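You operate a simulated robot arm through the tools that you are given. There is no shell and no other tool. Be economical: measure what you need, move in short steps, check, and stop when the job is done.

Carry out the task below with a simulated robot arm. There is one attempt and no reset: what you move stays moved.

## Task
Give the plant in the blue pot three drops of feed, then water it.
Fine: stand it under the feed dropper; then on the blue saucer before you water; till the soil is dark, saucer dry; watering can back.
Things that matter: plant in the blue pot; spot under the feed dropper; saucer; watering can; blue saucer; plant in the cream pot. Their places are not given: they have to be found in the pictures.

The check looks at the end state, three seconds after you hand in, the way a careful person would. Anything else that was tipped, shoved, dropped, spilled or broken makes it a failure.

## Robot
A 6-joint arm with a two-finger parallel gripper, fixed in place. Base frame: the origin is at the foot of the arm, x ahead of it, y to its left, z up; the work surface is at about z = 0.9. Readings come in m, degrees, newtons and seconds.
With the tool pointing down near the work surface it reaches from about 0.24 to 0.66 m from the base axis. Its first joint turns from -66.0 to 66.0 degrees. Payload 2.9 kg.
The TCP is the grasp point between the finger pads, 0.03 m short of the fingertips. In the tool frame z runs along the fingers and y along their closing line. The gripper opens to 0.11 m. The fingers are 0.02 m wide and 0.01 m thick; the gripper's body (0.048 by 0.112 m) begins 0.055 m behind the TCP.
Orientation is told as [roll, pitch, yaw] about the base's x, y, z axes, in that order, counted from this pose: with the fingers straight down and closing along the base's y, the tool's x points along the base's -x, its y along +y and its z along -z.

## Interface
- The arm moves only by the tool drive_tool. Its argument "motion" is one flat list of numbers, 6 for each row, row after row: the shift along the base's x, y, z in units of 300 mm (1.0 is 300 mm), then the turn, a rotation vector about the base's x, y, z in units of 120 degrees (1.0 is 120 degrees). In form: [tx, ty, tz, rx, ry, rz, tx, ty, tz, rx, ry, rz, ...]. A call has 1 to 12 rows; each row is the pose to reach, as a shift and turn from the pose commanded when the call began. "grip" is the finger opening in m, from 0 to 0.11, set as the call begins (left out, the last holds). A call with a number of a shift or a turn outside -1 to 1 is refused whole. Each row takes 0.2 s and may step no farther than 0.05 m and 8.6 degrees from the row before; otherwise, or with a gripper value out of range, the whole call is refused. Where a pose cannot be reached the arm comes as near as it can. A force on the tool above 40 N (or 10 N above the force at the start of the call, whichever is more), or a blocked arm, ends the call early, and 0.2 s more pass. Each finger travels about 0.108 m/s and halts on what it meets, pressing with about 35 N; the grip force reading is that of the motor and also rises with nothing between the fingers. The clock runs only during rows and for 0.2 s after the last one: add rows that repeat a pose to give the fingers time. The reply holds the time, the measured pose of the TCP, the force on the tool along the base axes, the opening and the grip force, in the units named above and with some noise, and new pictures: "pictures" is both (left out), scene, wrist or none.
- Cameras (640 x 400 px; columns grow to the right, rows downward): "scene" is fixed at [0.0691, 0.4283, 1.387]; the picture's right is [-0.81, -0.58, 0.00], its down [-0.32, 0.44, -0.84] and it looks along [0.49, -0.68, -0.55] (base axes); focal length 240 px, centre (320, 200). "wrist" rides on the gripper at [-0.036, 0, -0.057] in the tool frame; the picture's right is [0.00, -1.00, 0.00], its down [0.97, 0.00, -0.24] and it looks along [0.24, 0.00, 0.97] (tool axes); focal length 218 px, centre (320, 200).
- measure_at(camera, pixels): for up to 12 pixels [column, row] of the newest picture of that camera ("zoom" is the newest enlarged one), the place [x, y, z] in the base frame of the surface seen there, good to about 0.003 m. It takes no simulated time.
- close_up(camera, box): a new picture of the part [left, top, right, bottom] of that camera's present view, enlarged. It takes no simulated time.
- close_job(): hands the job in; it is judged then, once.

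Go step by step. Measure first, check grasps and placings, and put right what went wrong. The budget is 80 turns and 120 pictures, counting those below and the enlarged ones. Unless the task says otherwise, let go and move clear before handing in, and close with one line.

The tools are called after "Emit:" by a JSON object that holds its "name" and its "arguments". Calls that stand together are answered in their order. drive_tool: Moves the arm, as the interface text tells. Its arguments: {"type":"object","properties":{"motion":{"type":"array","items":{"type":"number"}},"grip":{"type":"number"},"pictures":{"type":"string","enum":["both","scene","wrist","none"]}},"required":["motion"]} The other tools are called the same way: measure_at (camera, pixels) gives the place of the surface under pixels of a picture; close_up (camera, box) takes an enlarged picture of a part of a camera's view; close_job () hands the job in.

At the start:

```text
clock: 0.0
eef_pos: [0.3484, 0.0568, 1.2823]
tool_rot: [0.0, 0.0, 0.1]
force: [0.3, 0.0, 0.8]
gripper_width: 0.1099
finger_force: 0.0
```

scene: 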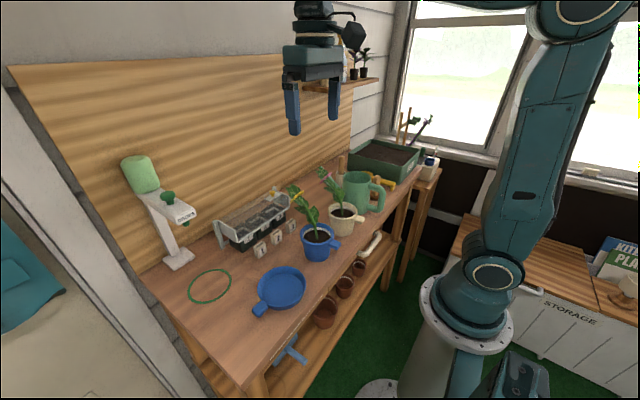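
wrist: 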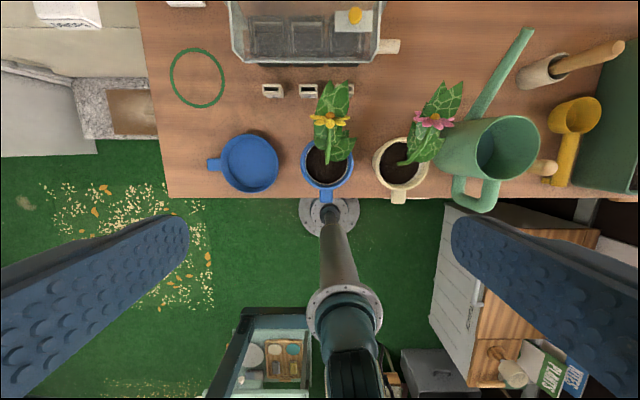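

The scene shows the dropper at the left (knob near (168,197)), a green ring at (210,286), the blue saucer at (281,288), the blue pot at (318,243), the cream pot at (343,218) and the can at (360,192). I'll enlarge these and measure them.

Emit:
{"name": "close_up", "arguments": {"camera": "scene", "box": [100, 140, 260, 310]}}

Emit:
{"name": "close_up", "arguments": {"camera": "scene", "box": [250, 150, 410, 320]}}

Emit:
{"name": "measure_at", "arguments": {"camera": "wrist", "pixels": [[197, 50], [197, 106], [171, 77], [224, 77], [250, 163], [222, 163], [278, 163], [213, 164], [327, 165], [327, 196], [302, 170], [352, 170]]}}

Emit:
{"name": "measure_at", "arguments": {"camera": "scene", "pixels": [[168, 196], [185, 212], [140, 172], [178, 258], [150, 200], [192, 217], [210, 270], [210, 302], [190, 290], [230, 282]]}}

Emit:
{"name": "measure_at", "arguments": {"camera": "wrist", "pixels": [[400, 165], [399, 197], [376, 165], [425, 165], [500, 120], [540, 145], [450, 150], [475, 207], [490, 180], [460, 180], [530, 32], [475, 115]]}}

```text
2.35 times, centred on (180, 225) of scene
```

zoom: 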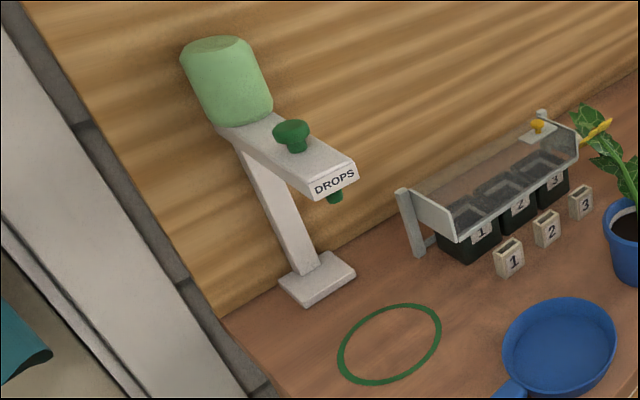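

```text
2.35 times, centred on (330, 235) of scene
```

zoom: 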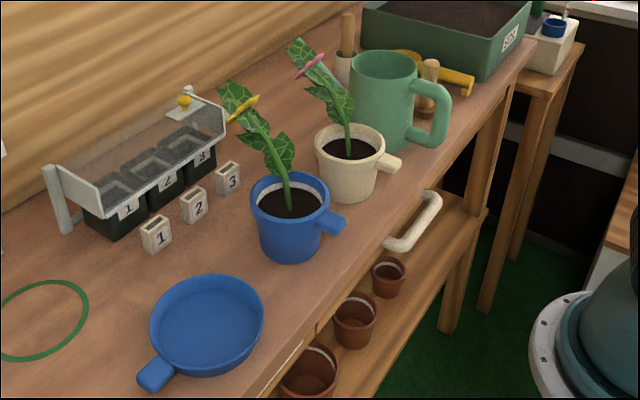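

```text
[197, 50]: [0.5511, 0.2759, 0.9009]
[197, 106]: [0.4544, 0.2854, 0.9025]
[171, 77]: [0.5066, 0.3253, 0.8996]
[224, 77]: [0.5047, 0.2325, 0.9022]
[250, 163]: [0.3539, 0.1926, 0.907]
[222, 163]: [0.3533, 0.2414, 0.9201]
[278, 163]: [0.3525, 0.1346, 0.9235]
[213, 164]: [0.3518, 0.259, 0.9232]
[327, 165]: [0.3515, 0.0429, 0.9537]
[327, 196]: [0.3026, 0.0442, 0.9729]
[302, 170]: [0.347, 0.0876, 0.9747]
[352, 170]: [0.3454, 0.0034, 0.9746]
```

```text
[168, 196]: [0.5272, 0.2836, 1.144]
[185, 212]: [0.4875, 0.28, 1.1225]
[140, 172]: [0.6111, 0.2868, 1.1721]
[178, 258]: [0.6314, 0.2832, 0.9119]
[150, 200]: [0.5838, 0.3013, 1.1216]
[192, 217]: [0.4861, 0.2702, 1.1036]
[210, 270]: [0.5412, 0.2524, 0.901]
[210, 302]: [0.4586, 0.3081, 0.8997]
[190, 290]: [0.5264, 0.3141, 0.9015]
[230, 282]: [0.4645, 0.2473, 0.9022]
```

```text
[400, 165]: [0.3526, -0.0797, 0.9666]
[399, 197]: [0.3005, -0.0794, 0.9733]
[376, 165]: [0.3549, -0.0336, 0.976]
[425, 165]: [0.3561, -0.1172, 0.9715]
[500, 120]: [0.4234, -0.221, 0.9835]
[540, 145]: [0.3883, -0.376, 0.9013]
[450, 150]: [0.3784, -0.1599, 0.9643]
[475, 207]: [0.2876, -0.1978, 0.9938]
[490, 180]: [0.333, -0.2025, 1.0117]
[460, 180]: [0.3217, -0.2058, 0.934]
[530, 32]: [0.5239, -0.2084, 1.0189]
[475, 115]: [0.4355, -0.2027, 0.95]
```

The ring centre is about (0.503, 0.280), the pot rim is at z 0.975 with its handle toward -x, and the can's handle is also toward -x. Next I'll measure the plant height, the dropper nozzle and knob, and the handle sizes.

Emit:
{"name": "measure_at", "arguments": {"camera": "zoom", "pixels": [[225, 90], [240, 100], [258, 97], [270, 140], [285, 180], [290, 205], [335, 222], [340, 228], [325, 215], [330, 237], [300, 40], [312, 185]]}}

Emit:
{"name": "close_up", "arguments": {"camera": "scene", "box": [140, 170, 220, 220]}}

Emit:
{"name": "close_up", "arguments": {"camera": "wrist", "box": [280, 60, 440, 220]}}

```text
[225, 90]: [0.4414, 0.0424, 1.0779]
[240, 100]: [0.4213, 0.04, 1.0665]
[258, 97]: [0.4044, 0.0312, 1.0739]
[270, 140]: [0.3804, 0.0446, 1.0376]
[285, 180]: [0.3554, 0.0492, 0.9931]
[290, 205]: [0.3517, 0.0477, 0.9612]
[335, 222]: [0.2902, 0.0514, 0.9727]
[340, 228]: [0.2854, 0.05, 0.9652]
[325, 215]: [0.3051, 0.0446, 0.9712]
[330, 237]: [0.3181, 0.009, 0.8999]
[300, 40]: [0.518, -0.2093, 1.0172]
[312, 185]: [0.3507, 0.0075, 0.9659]
```

```text
8.00 times, centred on (180, 195) of scene
```

zoom: 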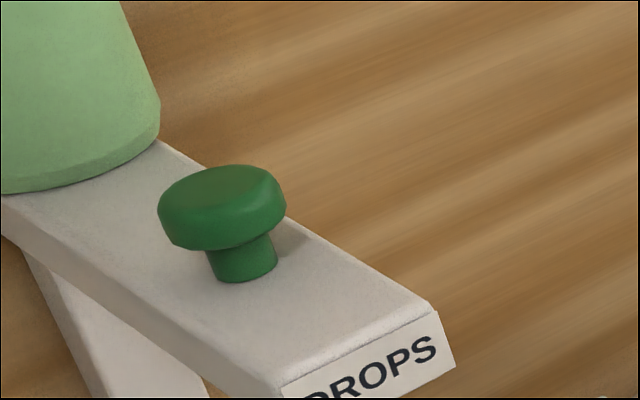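

```text
2.50 times, centred on (360, 140) of wrist
```

zoom: 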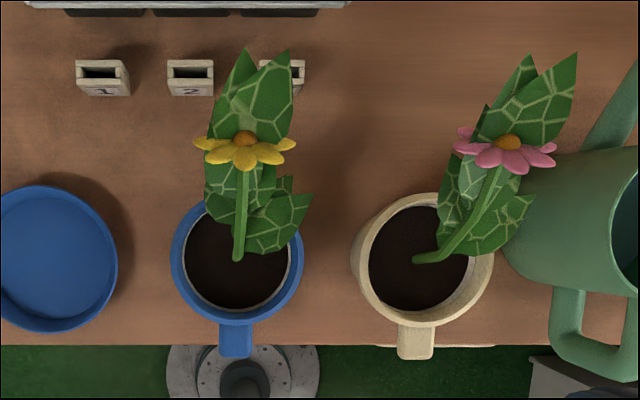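

The plant tip sits about 0.09 m toward +x of the pot centre at z≈1.08, so it's tight under the dropper. I'll measure the dropper's arm, nozzle, knob and post.

Emit:
{"name": "close_up", "arguments": {"camera": "scene", "box": [140, 190, 220, 240]}}

Emit:
{"name": "measure_at", "arguments": {"camera": "scene", "pixels": [[165, 192], [171, 193], [168, 191], [168, 203], [179, 222], [176, 216], [197, 209], [183, 223], [171, 240], [160, 215], [174, 252], [194, 262]]}}

```text
8.00 times, centred on (180, 215) of scene
```

zoom: 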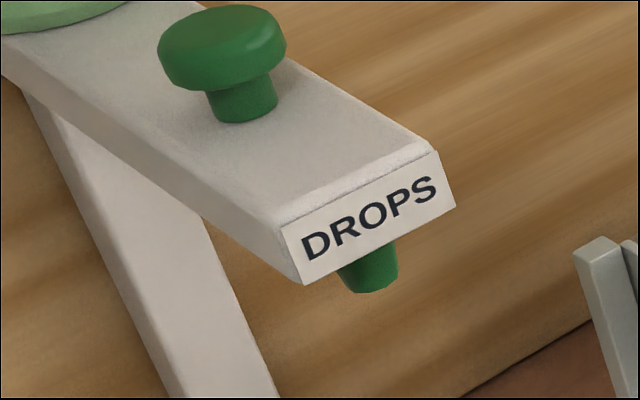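

```text
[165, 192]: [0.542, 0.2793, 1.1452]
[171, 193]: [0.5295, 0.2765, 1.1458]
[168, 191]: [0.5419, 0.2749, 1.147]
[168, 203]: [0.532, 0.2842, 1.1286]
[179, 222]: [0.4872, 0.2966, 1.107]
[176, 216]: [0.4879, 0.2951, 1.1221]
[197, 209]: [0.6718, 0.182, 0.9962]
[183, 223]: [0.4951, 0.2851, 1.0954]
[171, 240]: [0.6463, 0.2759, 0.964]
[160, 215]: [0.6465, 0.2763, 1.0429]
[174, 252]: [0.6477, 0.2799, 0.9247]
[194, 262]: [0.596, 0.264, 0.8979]
```

The dropper arm's underside is at z≈1.105, the nozzle is near (0.503, 0.281) and the knob is near (0.533, 0.279, 1.146). Next I'll go above the blue pot's handle with a -20° tilt and check that the pose is reachable.

Emit:
{"name": "drive_tool", "arguments": {"motion": [-0.05, -0.01, -0.12, 0, -0.05, 0, -0.1, -0.02, -0.25, 0, -0.1, 0, -0.16, -0.03, -0.4, 0, -0.14, 0, -0.22, -0.04, -0.55, 0, -0.167, 0, -0.22, -0.04, -0.65, 0, -0.167, 0, -0.22, -0.04, -0.65, 0, -0.167, 0], "grip": 0.09}}

```text
clock: 1.4
eef_pos: [0.2812, 0.044, 1.0867]
tool_rot: [0.0, -20.1, 0.0]
force: [-0.3, 0.7, 0.0]
gripper_width: 0.09
finger_force: 0.0
```

scene: 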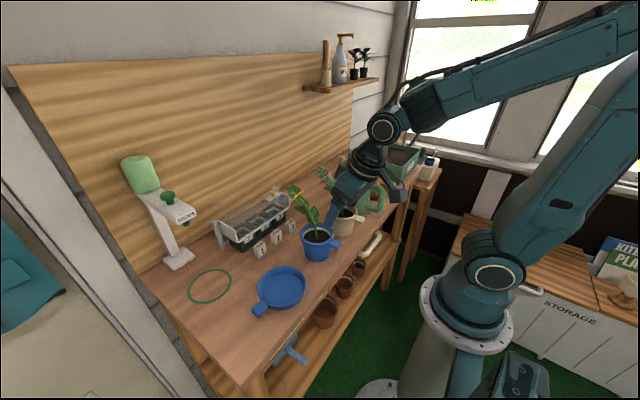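
wrist: 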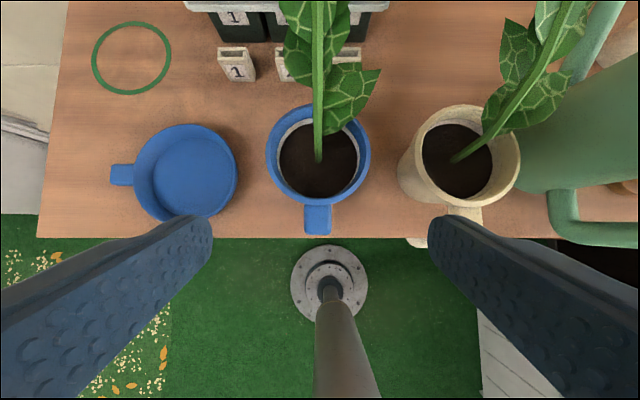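

The tilt is reachable. The blue handle shows at about (318,219) in the wrist picture, so I'll measure its edges.

Emit:
{"name": "measure_at", "arguments": {"camera": "wrist", "pixels": [[318, 208], [318, 219], [318, 231], [307, 219], [329, 219], [319, 195], [319, 165], [268, 155], [369, 155], [150, 175], [232, 175], [318, 136]]}}

Emit:
{"name": "measure_at", "arguments": {"camera": "scene", "pixels": [[335, 240], [335, 244], [336, 248], [333, 249], [319, 250], [307, 245], [318, 258]]}}

```text
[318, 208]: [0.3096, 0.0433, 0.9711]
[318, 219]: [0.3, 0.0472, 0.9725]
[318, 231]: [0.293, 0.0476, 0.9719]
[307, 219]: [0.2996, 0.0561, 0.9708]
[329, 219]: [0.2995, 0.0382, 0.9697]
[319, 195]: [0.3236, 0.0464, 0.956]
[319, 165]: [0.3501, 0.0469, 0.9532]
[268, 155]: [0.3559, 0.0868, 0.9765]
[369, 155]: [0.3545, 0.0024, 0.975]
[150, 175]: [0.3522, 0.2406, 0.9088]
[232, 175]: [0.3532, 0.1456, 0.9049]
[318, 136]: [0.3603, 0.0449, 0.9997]
```

```text
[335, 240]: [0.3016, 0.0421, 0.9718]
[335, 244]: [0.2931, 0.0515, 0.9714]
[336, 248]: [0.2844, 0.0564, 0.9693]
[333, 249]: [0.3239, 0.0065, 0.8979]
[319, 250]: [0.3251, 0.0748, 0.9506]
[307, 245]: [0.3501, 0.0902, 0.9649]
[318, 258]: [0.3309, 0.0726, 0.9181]
```

Handle: x 0.284–0.308, y≈0.0465, width 0.018, top z 0.972. I'll lower onto it and close.

Emit:
{"name": "drive_tool", "arguments": {"motion": [0.008, 0.004, -0.13, 0, 0, 0, 0.017, 0.007, -0.26, 0, 0, 0, 0.017, 0.007, -0.373, 0, 0, 0, 0.017, 0.007, -0.373, 0, 0, 0], "grip": 0.06, "pictures": "wrist"}}

Emit:
{"name": "drive_tool", "arguments": {"motion": [0, 0, 0, 0, 0, 0, 0, 0, 0, 0, 0, 0, 0, 0, 0, 0, 0, 0], "grip": 0.0}}

```text
clock: 2.4
eef_pos: [0.2965, 0.0486, 0.9768]
tool_rot: [0.1, -19.9, -0.1]
force: [-0.1, -0.4, -0.1]
gripper_width: 0.06
finger_force: 0.1
out of reach, approached as far as the arm can: row 3, 4
```

wrist: 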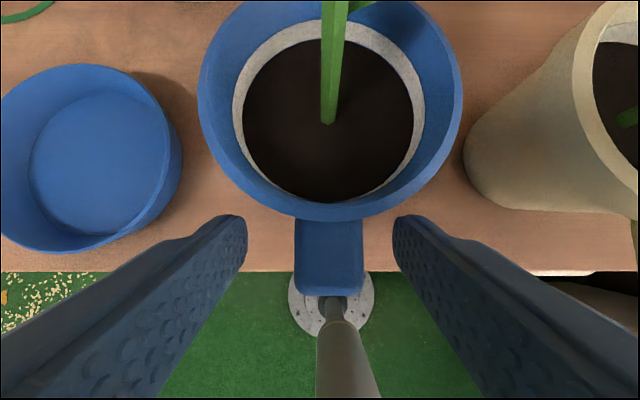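

```text
clock: 3.2
eef_pos: [0.2965, 0.0493, 0.977]
tool_rot: [0.0, -20.0, 0.0]
force: [0.0, 0.3, -0.9]
gripper_width: 0.0237
finger_force: 35.3
```

scene: 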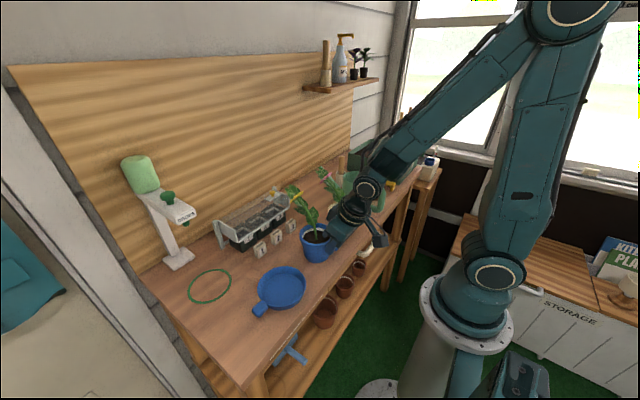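
wrist: 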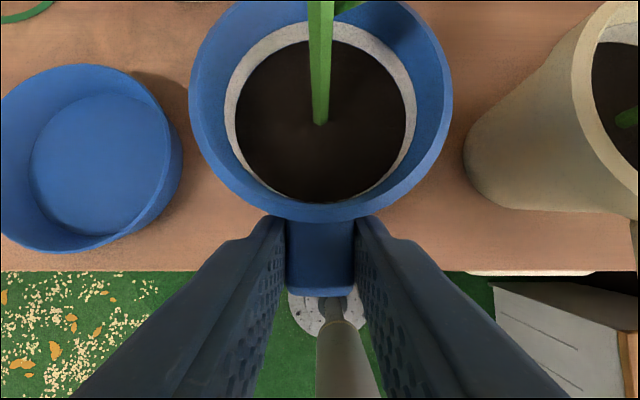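

The grip holds at 0.0237 on the handle. I'll lift by 5 cm and check that the pot stays level.

Emit:
{"name": "drive_tool", "arguments": {"motion": [0.01, 0, 0.06, 0, 0, 0, 0.03, 0, 0.12, 0, 0, 0, 0.05, 0, 0.18, 0, 0, 0, 0.05, 0, 0.18, 0, 0, 0]}}

```text
clock: 4.2
eef_pos: [0.3111, 0.0468, 1.0318]
tool_rot: [0.0, -20.1, -0.1]
force: [-0.4, 0.0, -1.9]
gripper_width: 0.0236
finger_force: 34.8
```

scene: 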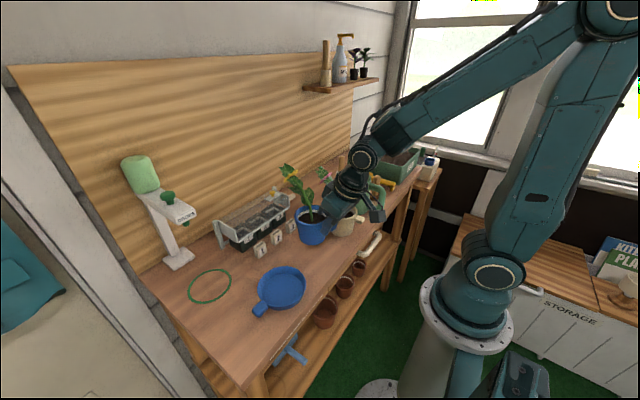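
wrist: 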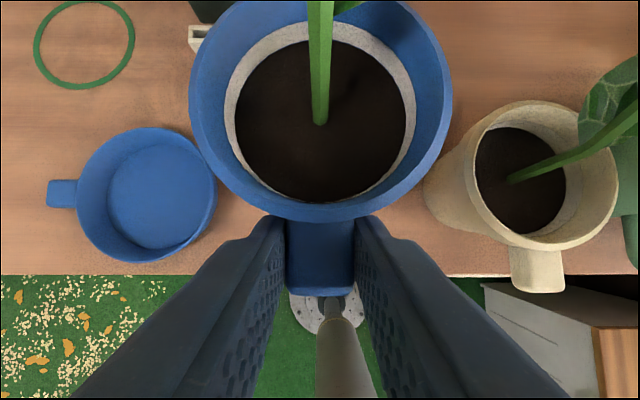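

The pot lifted cleanly. Next I'll swing it left with x held and yaw it +60° so the plant leans away from the dropper.

Emit:
{"name": "drive_tool", "arguments": {"motion": [0, 0.0775, 0, 0, 0, 0.0625, 0, 0.155, 0, 0, 0, 0.125, 0, 0.2325, 0, 0, 0, 0.1875, 0, 0.31, 0, 0, 0, 0.25, 0, 0.3875, 0, 0, 0, 0.3125, 0, 0.465, 0, 0, 0, 0.375, 0, 0.5425, 0, 0, 0, 0.4375, 0, 0.62, 0, 0, 0, 0.5, 0.1, 0.62, 0, 0, 0, 0.5, 0.2, 0.62, 0, 0, 0, 0.5, 0.29, 0.62, 0, 0, 0, 0.5, 0.29, 0.62, 0, 0, 0, 0.5]}}

```text
clock: 6.8
eef_pos: [0.3977, 0.2328, 1.0319]
tool_rot: [-0.1, -20.1, 60.0]
force: [-0.6, 0.2, -2.0]
gripper_width: 0.0237
finger_force: 35.0
```

scene: 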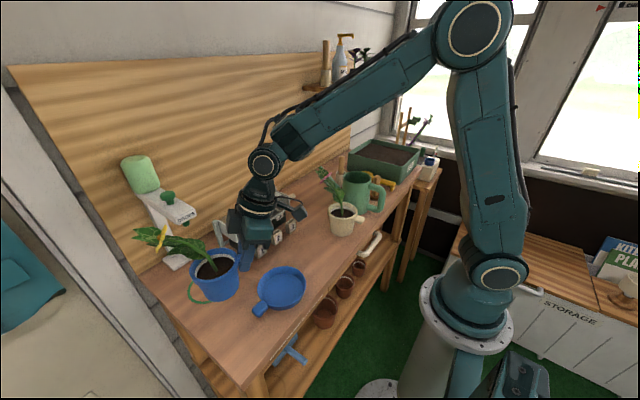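
wrist: 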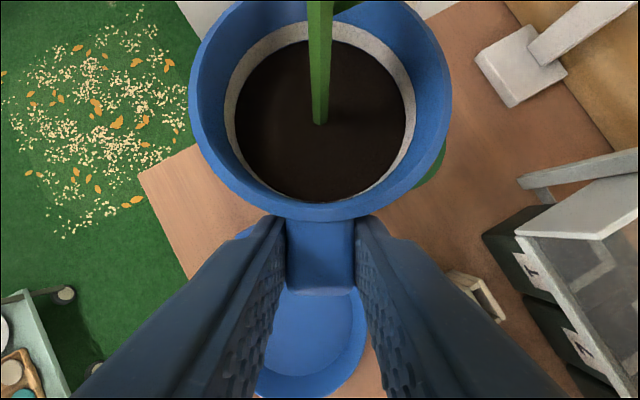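

The pot is now beside the dropper. I'll measure the pot's rim and the tray edges before moving in.

Emit:
{"name": "measure_at", "arguments": {"camera": "wrist", "pixels": [[195, 100], [449, 100], [320, 214], [320, 120], [635, 155], [525, 180], [520, 235], [545, 190], [450, 280], [480, 285], [520, 70], [640, 180]]}}

Emit:
{"name": "measure_at", "arguments": {"camera": "scene", "pixels": [[165, 235], [142, 236], [160, 250], [150, 250], [214, 222], [214, 225], [219, 240], [216, 290], [205, 275], [190, 250], [213, 300]]}}

```text
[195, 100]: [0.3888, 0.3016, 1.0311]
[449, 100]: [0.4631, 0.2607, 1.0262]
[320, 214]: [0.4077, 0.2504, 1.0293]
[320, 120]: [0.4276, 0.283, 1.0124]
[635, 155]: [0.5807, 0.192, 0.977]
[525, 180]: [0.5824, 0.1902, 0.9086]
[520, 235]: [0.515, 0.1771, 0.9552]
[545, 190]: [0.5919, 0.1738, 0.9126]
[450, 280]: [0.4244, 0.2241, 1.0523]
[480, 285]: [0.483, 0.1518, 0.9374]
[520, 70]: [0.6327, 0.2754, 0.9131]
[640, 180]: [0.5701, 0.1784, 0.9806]
```

```text
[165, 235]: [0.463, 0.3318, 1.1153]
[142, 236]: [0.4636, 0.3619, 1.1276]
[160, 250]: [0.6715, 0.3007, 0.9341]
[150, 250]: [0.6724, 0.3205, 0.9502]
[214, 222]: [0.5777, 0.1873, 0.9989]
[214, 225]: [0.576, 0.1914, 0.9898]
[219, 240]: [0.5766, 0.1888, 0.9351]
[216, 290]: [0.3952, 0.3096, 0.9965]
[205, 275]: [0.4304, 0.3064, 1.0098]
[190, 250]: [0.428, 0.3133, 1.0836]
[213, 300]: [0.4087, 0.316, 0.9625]
```

The pot centre is at about (0.426, 0.281). I'll lower to 6 mm above the bench, slide +x 0.077 and set it down.

Emit:
{"name": "drive_tool", "arguments": {"motion": [0, 0, -0.08, 0, 0, 0, 0, 0, -0.16, 0, 0, 0, 0.06, 0, -0.163, 0, 0, 0, 0.12, 0, -0.163, 0, 0, 0, 0.19, 0, -0.163, 0, 0, 0, 0.257, 0, -0.163, 0, 0, 0, 0.257, 0, -0.18, 0, 0, 0, 0.257, 0, -0.18, 0, 0, 0]}}

```text
clock: 8.6
eef_pos: [0.4743, 0.2336, 0.977]
tool_rot: [0.0, -20.1, 60.0]
force: [-0.2, -0.6, -0.9]
gripper_width: 0.0237
finger_force: 35.3
```

scene: 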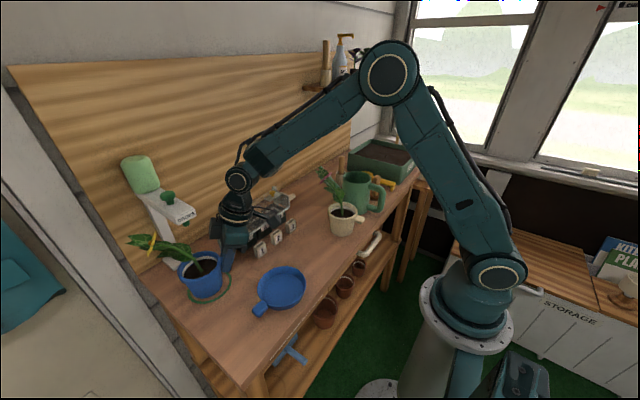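
wrist: 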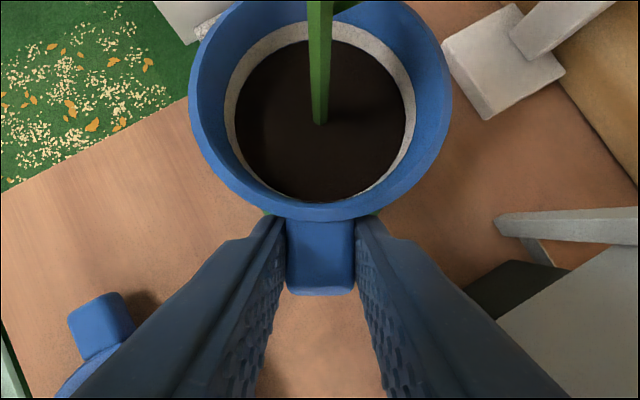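

The pot stands on the ring, and the leaf is clear of the dropper arm. I'll open slightly and back out along the tool axis.

Emit:
{"name": "drive_tool", "arguments": {"motion": [0, 0, 0, 0, 0, 0, 0, 0, 0, 0, 0, 0, -0.013, -0.024, 0.074, 0, 0, 0, -0.04, -0.071, 0.22, 0, 0, 0, -0.066, -0.118, 0.37, 0, 0, 0, -0.093, -0.166, 0.52, 0, 0, 0, -0.12, -0.21, 0.66, 0, 0, 0, -0.133, -0.237, 0.743, 0, 0, 0], "grip": 0.045}}

Emit:
{"name": "close_up", "arguments": {"camera": "scene", "box": [110, 140, 270, 310]}}

```text
clock: 10.4
eef_pos: [0.4337, 0.1638, 1.202]
tool_rot: [-0.1, -20.1, 60.0]
force: [0.0, -0.3, 0.2]
gripper_width: 0.0451
finger_force: 0.0
```

scene: 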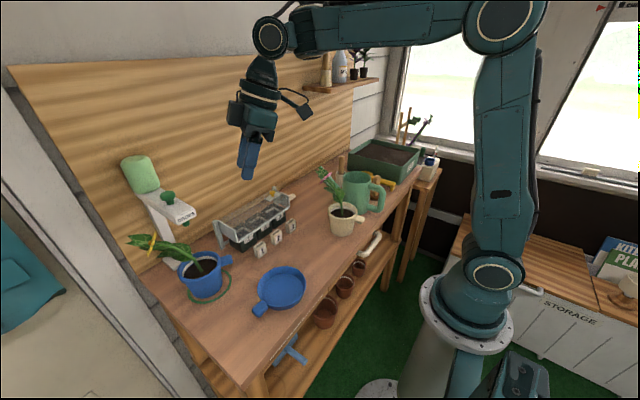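
wrist: 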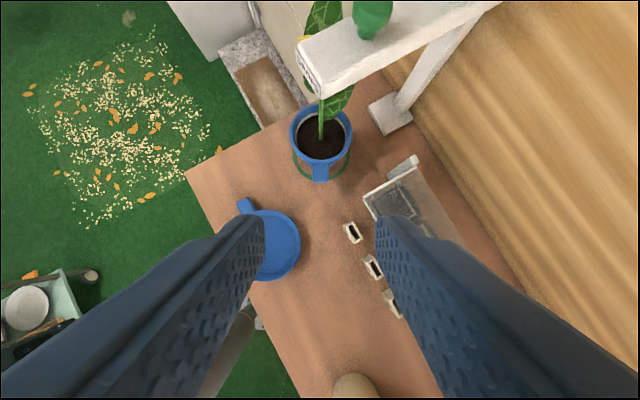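

```text
2.35 times, centred on (190, 225) of scene
```

zoom: 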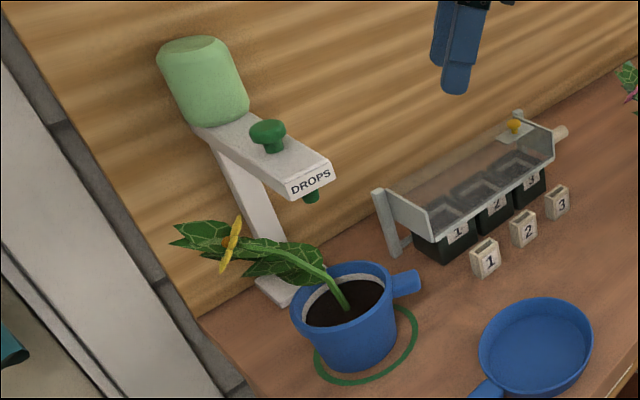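

The pot looks slightly to the left inside the ring, so I'll measure its rim and soil against the ring and nozzle.

Emit:
{"name": "measure_at", "arguments": {"camera": "wrist", "pixels": [[290, 130], [352, 130], [320, 160], [320, 142], [300, 178], [348, 175], [320, 176], [335, 155], [305, 155]]}}

Emit:
{"name": "measure_at", "arguments": {"camera": "zoom", "pixels": [[317, 355], [345, 382], [415, 330], [293, 310], [398, 300], [345, 325], [322, 360], [400, 345], [312, 197], [265, 128], [280, 130], [255, 130]]}}

```text
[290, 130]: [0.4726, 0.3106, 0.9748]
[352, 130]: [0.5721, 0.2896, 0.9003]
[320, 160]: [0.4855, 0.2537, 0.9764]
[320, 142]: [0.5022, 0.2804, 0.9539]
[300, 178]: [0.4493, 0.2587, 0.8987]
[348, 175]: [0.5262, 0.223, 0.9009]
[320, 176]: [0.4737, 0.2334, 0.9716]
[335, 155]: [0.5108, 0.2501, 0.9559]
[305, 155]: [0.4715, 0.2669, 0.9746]
```

```text
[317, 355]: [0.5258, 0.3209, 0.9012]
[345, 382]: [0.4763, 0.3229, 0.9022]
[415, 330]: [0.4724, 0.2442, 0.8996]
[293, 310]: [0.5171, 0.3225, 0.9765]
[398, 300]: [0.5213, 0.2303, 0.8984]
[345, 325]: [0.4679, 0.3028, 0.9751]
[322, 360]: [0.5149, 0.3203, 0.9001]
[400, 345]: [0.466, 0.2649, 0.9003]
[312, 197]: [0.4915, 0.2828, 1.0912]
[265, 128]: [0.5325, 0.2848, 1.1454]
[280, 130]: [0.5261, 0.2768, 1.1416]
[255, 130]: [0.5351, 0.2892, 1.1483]
```

The pot is centred at about (0.502, 0.281). Now I'll get the knob's exact centre from the wrist view.

Emit:
{"name": "measure_at", "arguments": {"camera": "wrist", "pixels": [[353, 8], [372, 3], [391, 8], [372, 18], [360, 2], [385, 2], [302, 60], [380, 40]]}}

Emit:
{"name": "measure_at", "arguments": {"camera": "scene", "pixels": [[161, 195], [175, 196], [168, 192], [168, 199], [172, 200], [147, 160], [158, 180], [125, 165], [140, 157]]}}

```text
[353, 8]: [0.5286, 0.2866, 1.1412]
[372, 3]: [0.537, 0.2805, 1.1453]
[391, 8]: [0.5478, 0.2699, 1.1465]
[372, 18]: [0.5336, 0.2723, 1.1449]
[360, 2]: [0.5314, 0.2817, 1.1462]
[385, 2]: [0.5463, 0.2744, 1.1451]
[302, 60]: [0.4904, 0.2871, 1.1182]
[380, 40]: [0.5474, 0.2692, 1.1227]
```

```text
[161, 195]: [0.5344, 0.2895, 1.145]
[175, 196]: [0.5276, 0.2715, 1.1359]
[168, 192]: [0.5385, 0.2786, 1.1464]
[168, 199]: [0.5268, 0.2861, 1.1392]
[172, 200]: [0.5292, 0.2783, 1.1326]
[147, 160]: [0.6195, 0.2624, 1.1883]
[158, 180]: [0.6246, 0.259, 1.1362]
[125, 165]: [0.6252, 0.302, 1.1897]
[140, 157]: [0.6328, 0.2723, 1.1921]
```

The knob centre is about (0.538, 0.280) with its top at 1.146. I'll close the fingers, go vertical and hover above the knob.

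Emit:
{"name": "drive_tool", "arguments": {"motion": [0.07, 0.077, 0.02, -0.036, 0.021, 0, 0.14, 0.154, 0.02, -0.072, 0.042, 0, 0.21, 0.231, 0.02, -0.108, 0.062, 0, 0.28, 0.308, 0.02, -0.144, 0.083, 0, 0.348, 0.387, 0.0, -0.144, 0.083, 0, 0.348, 0.387, 0.0, -0.144, 0.083, 0], "grip": 0.0}}

Emit:
{"name": "close_up", "arguments": {"camera": "scene", "box": [120, 120, 240, 220]}}

```text
clock: 11.8
eef_pos: [0.5285, 0.2749, 1.1944]
tool_rot: [0.0, -0.3, 60.1]
force: [0.5, -0.1, 0.3]
gripper_width: 0.0003
finger_force: 35.2
out of reach, approached as far as the arm can: row 3, 5, 6
```

scene: 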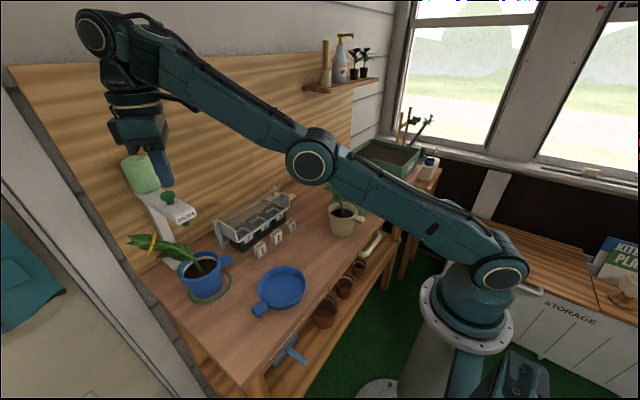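
wrist: 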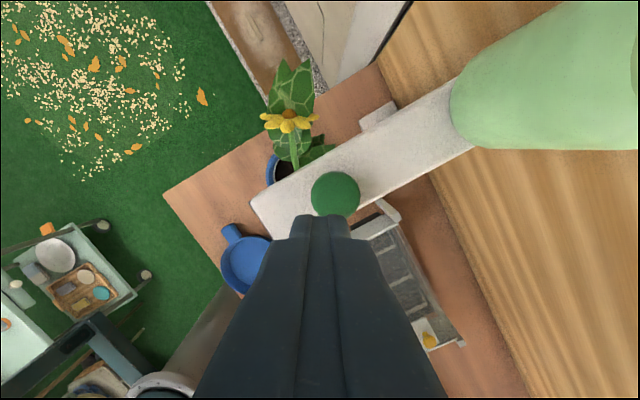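

```text
4.00 times, centred on (180, 170) of scene
```

zoom: 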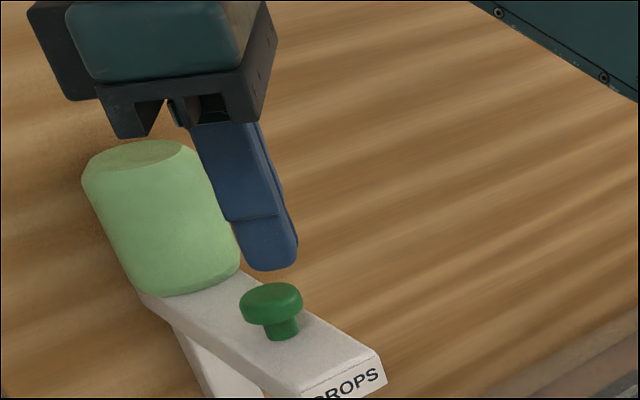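

The arm is at its reach limit, at (0.5285, 0.2749). I'll measure the knob under the tip.

Emit:
{"name": "measure_at", "arguments": {"camera": "wrist", "pixels": [[336, 194], [312, 195], [359, 195], [336, 173], [336, 212]]}}

```text
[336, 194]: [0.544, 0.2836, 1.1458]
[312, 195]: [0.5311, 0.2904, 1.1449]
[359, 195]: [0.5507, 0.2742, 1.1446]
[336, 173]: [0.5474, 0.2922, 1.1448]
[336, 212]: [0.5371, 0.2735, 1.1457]
```

The knob centre is at about (0.541, 0.282). I'll tilt the fingers outward by 15° to gain reach, so the tip comes over the knob.

Emit:
{"name": "drive_tool", "arguments": {"motion": [0.0, 0.0, 0.01, 0.029, -0.055, 0, 0.028, 0.015, 0.01, 0.0577, -0.111, 0, 0.028, 0.015, 0.0, 0.0577, -0.111, 0]}}

Emit:
{"name": "close_up", "arguments": {"camera": "scene", "box": [120, 120, 240, 220]}}

```text
clock: 12.6
eef_pos: [0.5367, 0.2796, 1.1954]
tool_rot: [-8.4, -13.0, 60.9]
force: [-0.8, 0.2, -1.6]
gripper_width: 0.0001
finger_force: 35.4
out of reach, approached as far as the arm can: row 1
```

scene: 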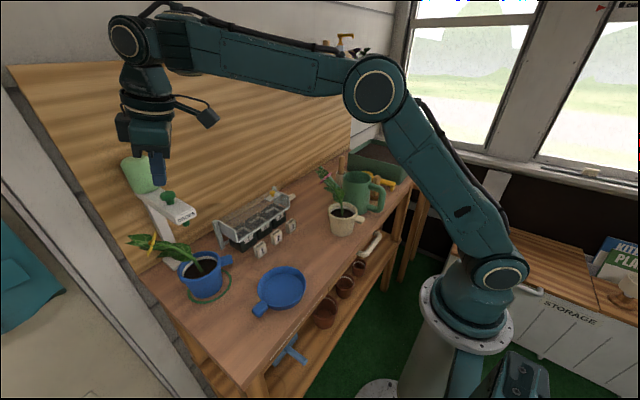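
wrist: 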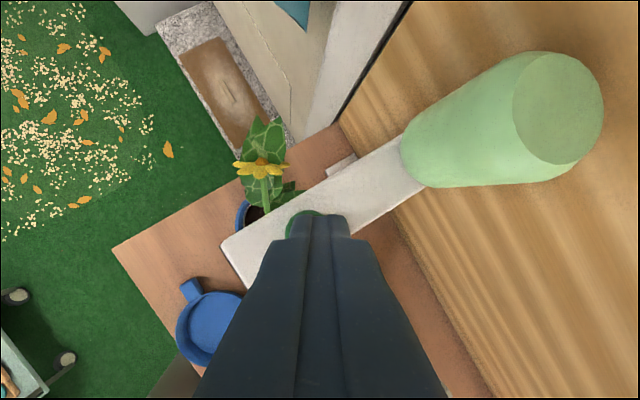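

```text
4.00 times, centred on (180, 170) of scene
```

zoom: 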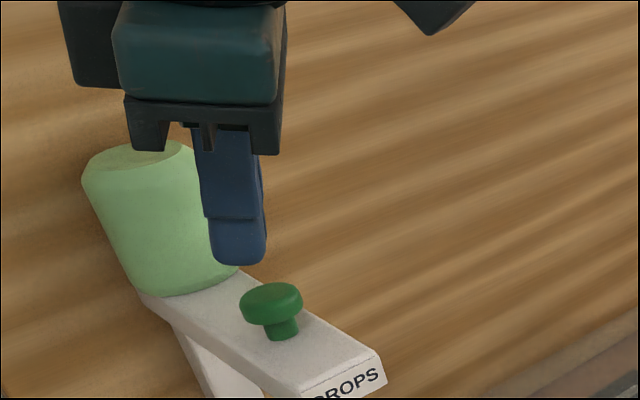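

The tip now hovers near the knob, and I'll measure the fingertip to confirm the alignment.

Emit:
{"name": "measure_at", "arguments": {"camera": "zoom", "pixels": [[225, 255], [240, 258], [258, 255], [240, 240], [270, 290]]}}

```text
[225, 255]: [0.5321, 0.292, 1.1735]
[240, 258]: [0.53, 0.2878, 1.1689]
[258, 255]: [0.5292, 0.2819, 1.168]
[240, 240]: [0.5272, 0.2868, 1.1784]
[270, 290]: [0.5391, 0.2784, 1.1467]
```

The tip centre is about (0.543, 0.283), over the knob. I'll do a first press in fine steps and then lift.

Emit:
{"name": "drive_tool", "arguments": {"motion": [0, 0, -0.04, 0, 0, 0, 0, 0, -0.06, 0, 0, 0, 0, 0, -0.07, 0, 0, 0, 0, 0, -0.08, 0, 0, 0, 0, 0, -0.09, 0, 0, 0, 0, 0, -0.095, 0, 0, 0], "pictures": "scene"}}

Emit:
{"name": "close_up", "arguments": {"camera": "scene", "box": [140, 170, 240, 310]}}

```text
clock: 14.0
eef_pos: [0.5372, 0.2782, 1.1682]
tool_rot: [-8.4, -13.1, 61.0]
force: [4.3, 1.7, 18.2]
gripper_width: 0.0001
finger_force: 34.7
```

scene: 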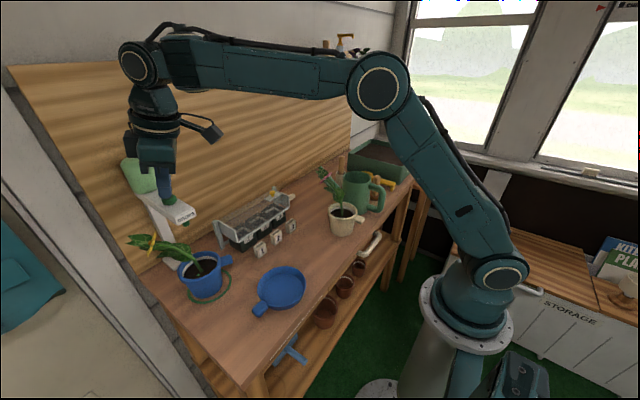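

```text
2.86 times, centred on (190, 240) of scene
```

zoom: 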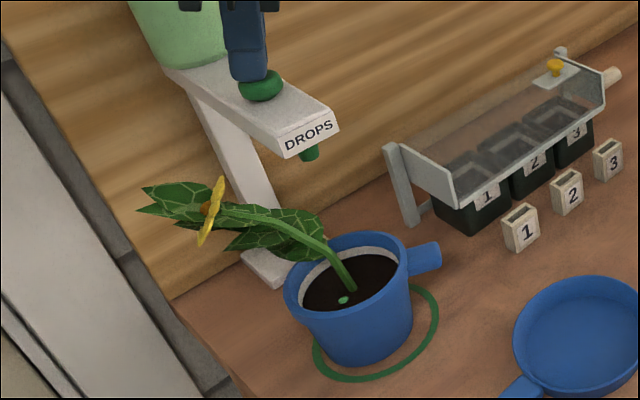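

One green drop is on the soil, at zoom (344,299). I'll release fully and then check that exactly one fell.

Emit:
{"name": "drive_tool", "arguments": {"motion": [0, 0, 0.03, 0, 0, 0, 0, 0, 0.07, 0, 0, 0, 0, 0, 0.09, 0, 0, 0, 0, 0, 0.09, 0, 0, 0], "pictures": "none"}}

Emit:
{"name": "close_up", "arguments": {"camera": "scene", "box": [150, 180, 230, 300]}}

```text
clock: 15.0
eef_pos: [0.5368, 0.2773, 1.1926]
tool_rot: [-8.2, -12.7, 60.9]
force: [0.0, -0.5, 1.0]
gripper_width: 0.0002
finger_force: 35.1
```

```text
3.33 times, centred on (190, 240) of scene
```

zoom: 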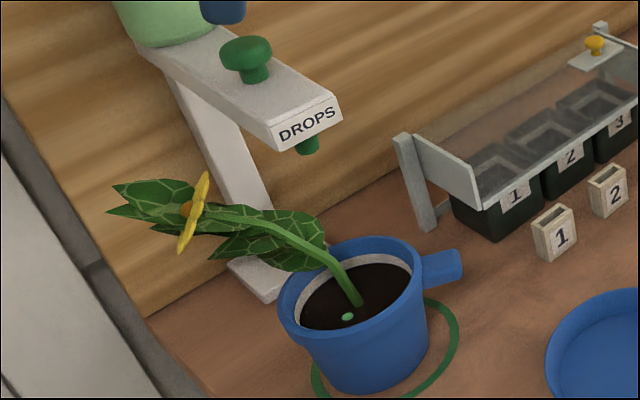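

One drop has fallen and the knob has sprung back up. I'll do the second press the same way.

Emit:
{"name": "drive_tool", "arguments": {"motion": [0, 0, -0.035, 0, 0, 0, 0, 0, -0.05, 0, 0, 0, 0, 0, -0.06, 0, 0, 0, 0, 0, -0.07, 0, 0, 0, 0, 0, -0.08, 0, 0, 0, 0, 0, -0.086, 0, 0, 0], "pictures": "none"}}

Emit:
{"name": "drive_tool", "arguments": {"motion": [0, 0, 0.03, 0, 0, 0, 0, 0, 0.07, 0, 0, 0, 0, 0, 0.086, 0, 0, 0, 0, 0, 0.086, 0, 0, 0], "pictures": "none"}}

Emit:
{"name": "close_up", "arguments": {"camera": "scene", "box": [150, 180, 230, 300]}}

```text
clock: 16.4
eef_pos: [0.5354, 0.277, 1.1692]
tool_rot: [-8.3, -13.0, 60.8]
force: [2.5, -3.0, 12.1]
gripper_width: 0.0
finger_force: 35.0
```

```text
clock: 17.4
eef_pos: [0.5378, 0.2791, 1.1926]
tool_rot: [-8.2, -12.8, 60.9]
force: [0.4, -0.3, -0.1]
gripper_width: 0.0001
finger_force: 34.9
```

```text
3.33 times, centred on (190, 240) of scene
```

zoom: 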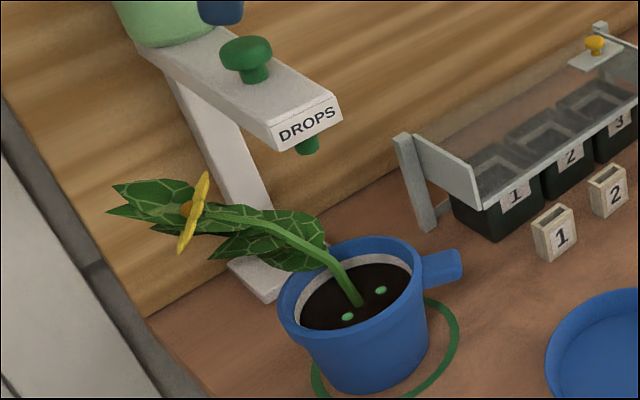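

Two drops are now visible, at zoom (348,316) and (380,290). One more press.

Emit:
{"name": "drive_tool", "arguments": {"motion": [0, 0, -0.035, 0, 0, 0, 0, 0, -0.05, 0, 0, 0, 0, 0, -0.06, 0, 0, 0, 0, 0, -0.07, 0, 0, 0, 0, 0, -0.08, 0, 0, 0, 0, 0, -0.087, 0, 0, 0], "pictures": "none"}}

Emit:
{"name": "drive_tool", "arguments": {"motion": [0, 0, 0.03, 0, 0, 0, 0, 0, 0.07, 0, 0, 0, 0, 0, 0.086, 0, 0, 0, 0, 0, 0.086, 0, 0, 0], "pictures": "none"}}

Emit:
{"name": "close_up", "arguments": {"camera": "scene", "box": [150, 180, 230, 300]}}

```text
clock: 18.8
eef_pos: [0.5354, 0.2798, 1.1702]
tool_rot: [-8.4, -13.0, 61.0]
force: [-2.4, -0.7, 15.1]
gripper_width: 0.0
finger_force: 35.1
```

```text
clock: 19.8
eef_pos: [0.5357, 0.2784, 1.1918]
tool_rot: [-8.3, -12.7, 60.9]
force: [-1.1, -0.2, 0.9]
gripper_width: 0.0
finger_force: 35.5
```

```text
3.33 times, centred on (190, 240) of scene
```

zoom: 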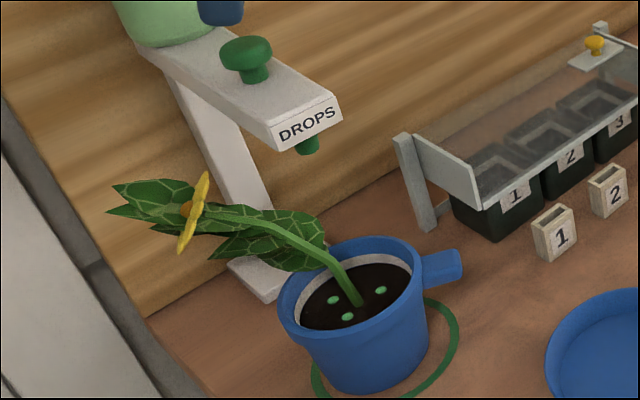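

Three drops are on the soil and the knob is up. I'll back off to the earlier retreat pose with the fingers open.

Emit:
{"name": "drive_tool", "arguments": {"motion": [0, 0, 0.08, 0, 0, 0, -0.09, -0.1, 0.08, 0.022, 0.007, 0.003, -0.18, -0.2, 0.06, 0.044, 0.014, 0.006, -0.27, -0.3, 0.04, 0.066, 0.021, 0.009, -0.343, -0.383, 0.033, 0.0863, 0.028, 0.0117, -0.343, -0.383, 0.033, 0.0863, 0.028, 0.0117], "grip": 0.045, "pictures": "wrist"}}

```text
clock: 21.2
eef_pos: [0.4323, 0.1626, 1.2025]
tool_rot: [0.2, -20.1, 60.0]
force: [0.4, -0.8, 0.0]
gripper_width: 0.0449
finger_force: 0.1
```

wrist: 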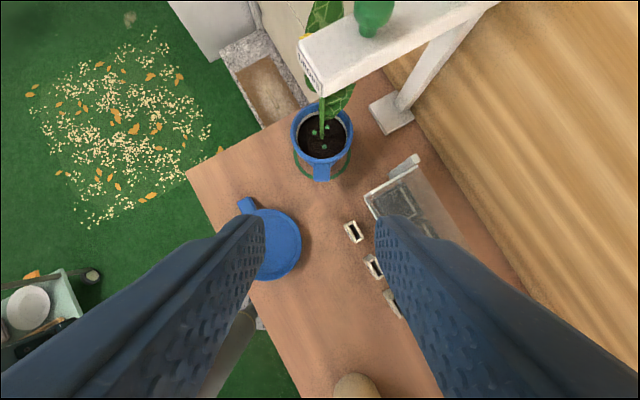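

Three drops show in this view too. I'll descend along the tool axis to the handle and grip it.

Emit:
{"name": "drive_tool", "arguments": {"motion": [0.028, 0.047, -0.15, 0, 0, 0, 0.056, 0.095, -0.3, 0, 0, 0, 0.084, 0.142, -0.45, 0, 0, 0, 0.112, 0.19, -0.6, 0, 0, 0, 0.133, 0.225, -0.715, 0, 0, 0, 0.14, 0.237, -0.752, 0, 0, 0], "pictures": "wrist"}}

Emit:
{"name": "drive_tool", "arguments": {"motion": [0, 0, 0, 0, 0, 0, 0, 0, 0, 0, 0, 0, 0, 0, 0, 0, 0, 0], "grip": 0.0, "pictures": "wrist"}}

```text
clock: 22.6
eef_pos: [0.4743, 0.2353, 0.976]
tool_rot: [0.2, -20.1, 60.0]
force: [0.0, -1.0, -0.4]
gripper_width: 0.045
finger_force: 0.1
```

wrist: 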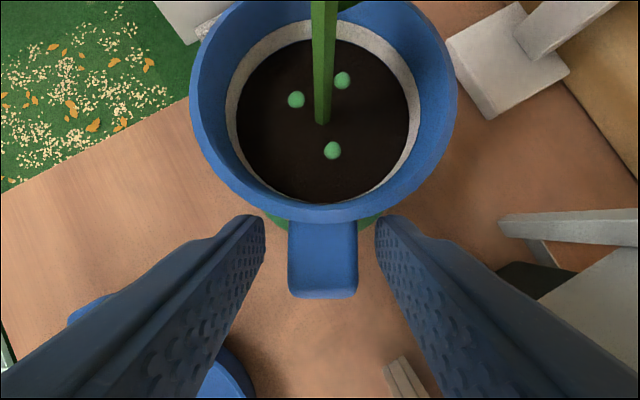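

```text
clock: 23.4
eef_pos: [0.4754, 0.235, 0.9755]
tool_rot: [0.1, -20.1, 59.9]
force: [0.7, -0.8, -0.1]
gripper_width: 0.0236
finger_force: 34.9
```

wrist: 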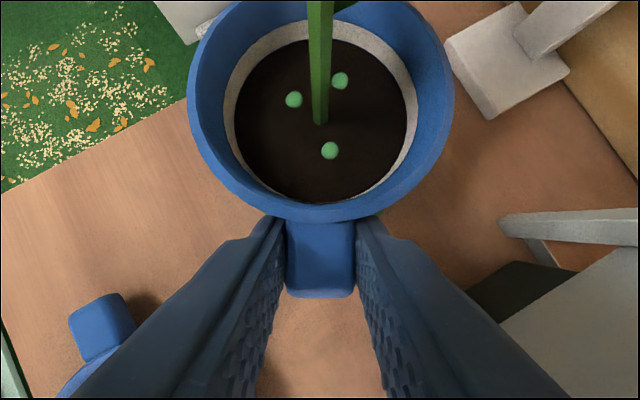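

Gripped again. I'll lift 6 mm, slide out in -x, then raise it and look at the saucer.

Emit:
{"name": "drive_tool", "arguments": {"motion": [0, 0, 0.02, 0, 0, 0, -0.1, 0, 0.022, 0, 0, 0, -0.2, 0, 0.022, 0, 0, 0, -0.3, 0, 0.022, 0, 0, 0, -0.36, 0, 0.1, 0, 0, 0, -0.36, 0, 0.22, 0, 0, 0, -0.36, 0, 0.22, 0, 0, 0]}}

Emit:
{"name": "measure_at", "arguments": {"camera": "scene", "pixels": [[265, 284], [281, 270], [304, 285], [282, 306], [281, 290], [270, 280], [292, 280], [290, 296], [262, 309]]}}

Emit:
{"name": "close_up", "arguments": {"camera": "scene", "box": [150, 200, 320, 330]}}

```text
clock: 25.0
eef_pos: [0.3681, 0.2351, 1.041]
tool_rot: [0.0, -20.1, 59.9]
force: [1.1, 0.2, -1.6]
gripper_width: 0.0237
finger_force: 35.2
```

scene: 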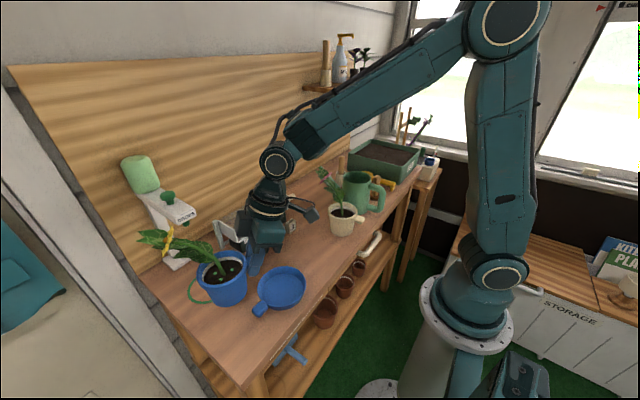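
wrist: 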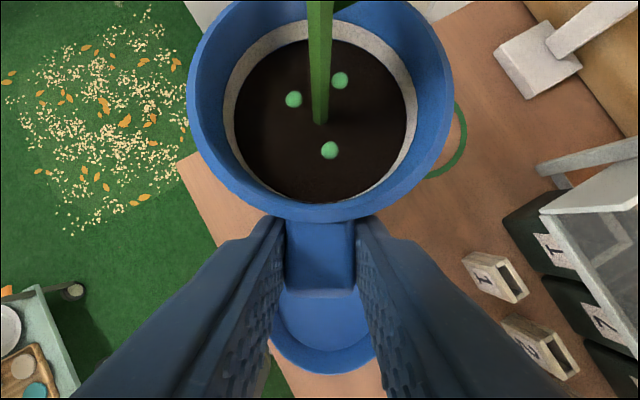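

```text
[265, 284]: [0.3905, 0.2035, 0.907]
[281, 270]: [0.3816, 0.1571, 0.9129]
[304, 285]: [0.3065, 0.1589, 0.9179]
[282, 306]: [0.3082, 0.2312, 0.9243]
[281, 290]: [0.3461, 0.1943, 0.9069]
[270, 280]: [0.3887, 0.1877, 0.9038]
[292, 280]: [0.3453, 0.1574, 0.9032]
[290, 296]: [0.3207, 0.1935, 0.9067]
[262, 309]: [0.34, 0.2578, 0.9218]
```

```text
3.08 times, centred on (235, 265) of scene
```

zoom: 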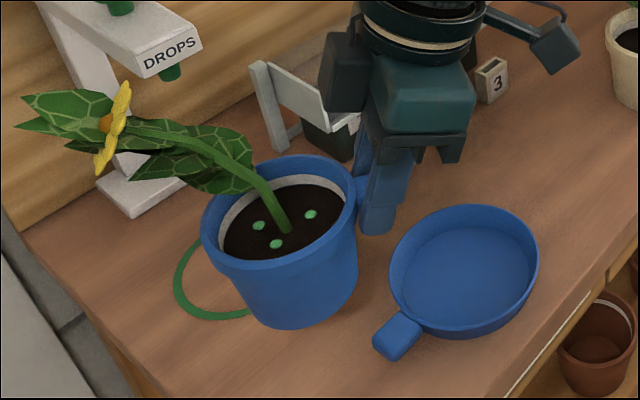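

I'll measure the saucer rim in the zoom to fit its centre.

Emit:
{"name": "measure_at", "arguments": {"camera": "zoom", "pixels": [[391, 262], [537, 255], [460, 206], [505, 214], [420, 222], [520, 303], [490, 328], [440, 333], [415, 318], [460, 275], [410, 280], [500, 230]]}}

Emit:
{"name": "measure_at", "arguments": {"camera": "wrist", "pixels": [[188, 100], [452, 100], [320, 216], [320, 122]]}}

```text
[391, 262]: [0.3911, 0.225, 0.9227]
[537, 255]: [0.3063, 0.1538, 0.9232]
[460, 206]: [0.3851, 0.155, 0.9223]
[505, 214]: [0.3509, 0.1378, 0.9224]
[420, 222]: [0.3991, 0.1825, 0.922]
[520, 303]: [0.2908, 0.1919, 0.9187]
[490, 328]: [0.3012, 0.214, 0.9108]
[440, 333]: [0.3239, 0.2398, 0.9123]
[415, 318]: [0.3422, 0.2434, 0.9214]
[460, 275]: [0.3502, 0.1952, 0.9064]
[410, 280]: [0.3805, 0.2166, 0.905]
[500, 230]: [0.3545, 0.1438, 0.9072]
```

```text
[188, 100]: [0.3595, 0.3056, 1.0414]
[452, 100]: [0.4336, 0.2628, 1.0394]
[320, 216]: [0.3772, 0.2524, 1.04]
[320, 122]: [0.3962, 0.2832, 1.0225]
```

Saucer centre ≈ (0.347, 0.190), pot centre ≈ (0.397, 0.284). I'll move the pot over the saucer and then check before lowering.

Emit:
{"name": "drive_tool", "arguments": {"motion": [-0.055, -0.105, 0, 0, 0, 0, -0.11, -0.21, 0, 0, 0, 0, -0.165, -0.313, 0, 0, 0, 0, -0.165, -0.313, -0.1, 0, 0, 0, -0.165, -0.313, -0.1, 0, 0, 0]}}

Emit:
{"name": "close_up", "arguments": {"camera": "scene", "box": [200, 200, 360, 330]}}

Emit:
{"name": "measure_at", "arguments": {"camera": "wrist", "pixels": [[188, 100], [452, 100], [320, 216], [320, 122]]}}

```text
clock: 26.2
eef_pos: [0.3185, 0.1439, 1.0123]
tool_rot: [0.2, -20.1, 60.0]
force: [-0.3, 0.2, -2.4]
gripper_width: 0.0236
finger_force: 34.9
```

scene: 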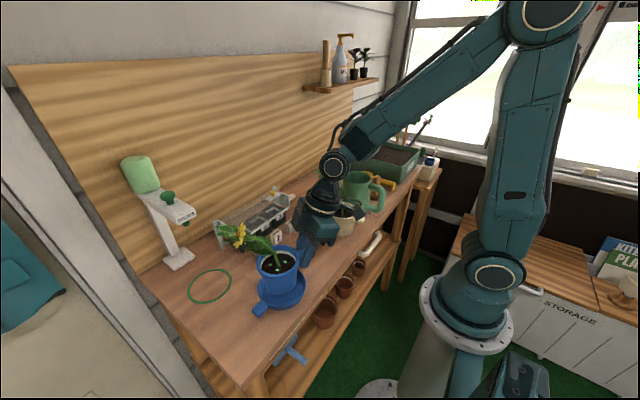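
wrist: 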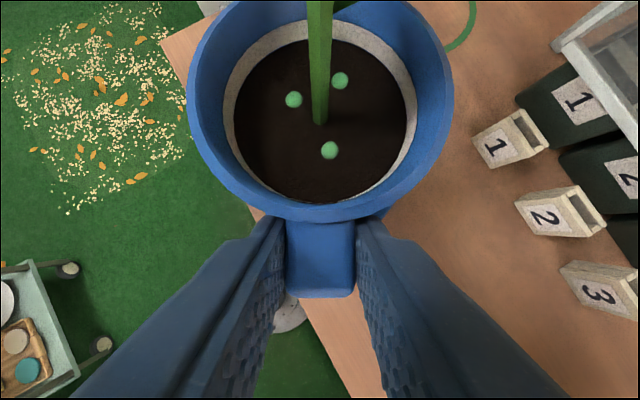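

```text
3.08 times, centred on (280, 265) of scene
```

zoom: 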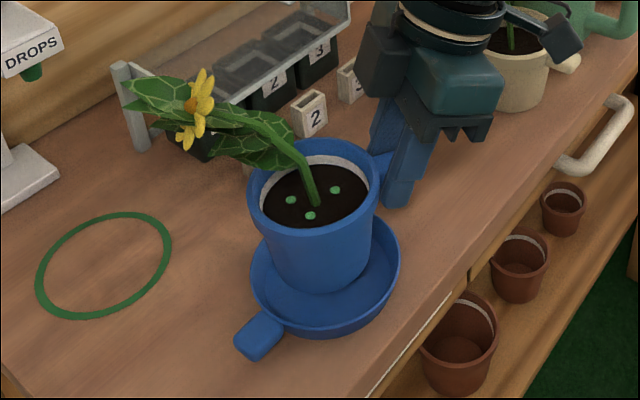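

```text
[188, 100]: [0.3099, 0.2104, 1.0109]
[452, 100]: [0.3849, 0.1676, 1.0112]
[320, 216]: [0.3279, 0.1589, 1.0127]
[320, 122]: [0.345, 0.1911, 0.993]
```

The pot is centred over the saucer. I'll lower it.

Emit:
{"name": "drive_tool", "arguments": {"motion": [0, 0, -0.05, 0, 0, 0, 0, 0, -0.085, 0, 0, 0, 0, 0, -0.1, 0, 0, 0, 0, 0, -0.104, 0, 0, 0], "pictures": "none"}}

Emit:
{"name": "close_up", "arguments": {"camera": "scene", "box": [220, 210, 340, 320]}}

```text
clock: 27.2
eef_pos: [0.3181, 0.1409, 0.9805]
tool_rot: [0.1, -20.1, 60.0]
force: [0.1, 0.3, -1.2]
gripper_width: 0.0238
finger_force: 34.9
```

```text
3.64 times, centred on (280, 265) of scene
```

zoom: 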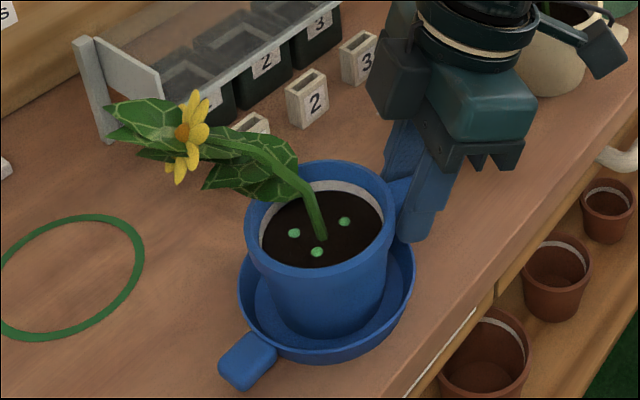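

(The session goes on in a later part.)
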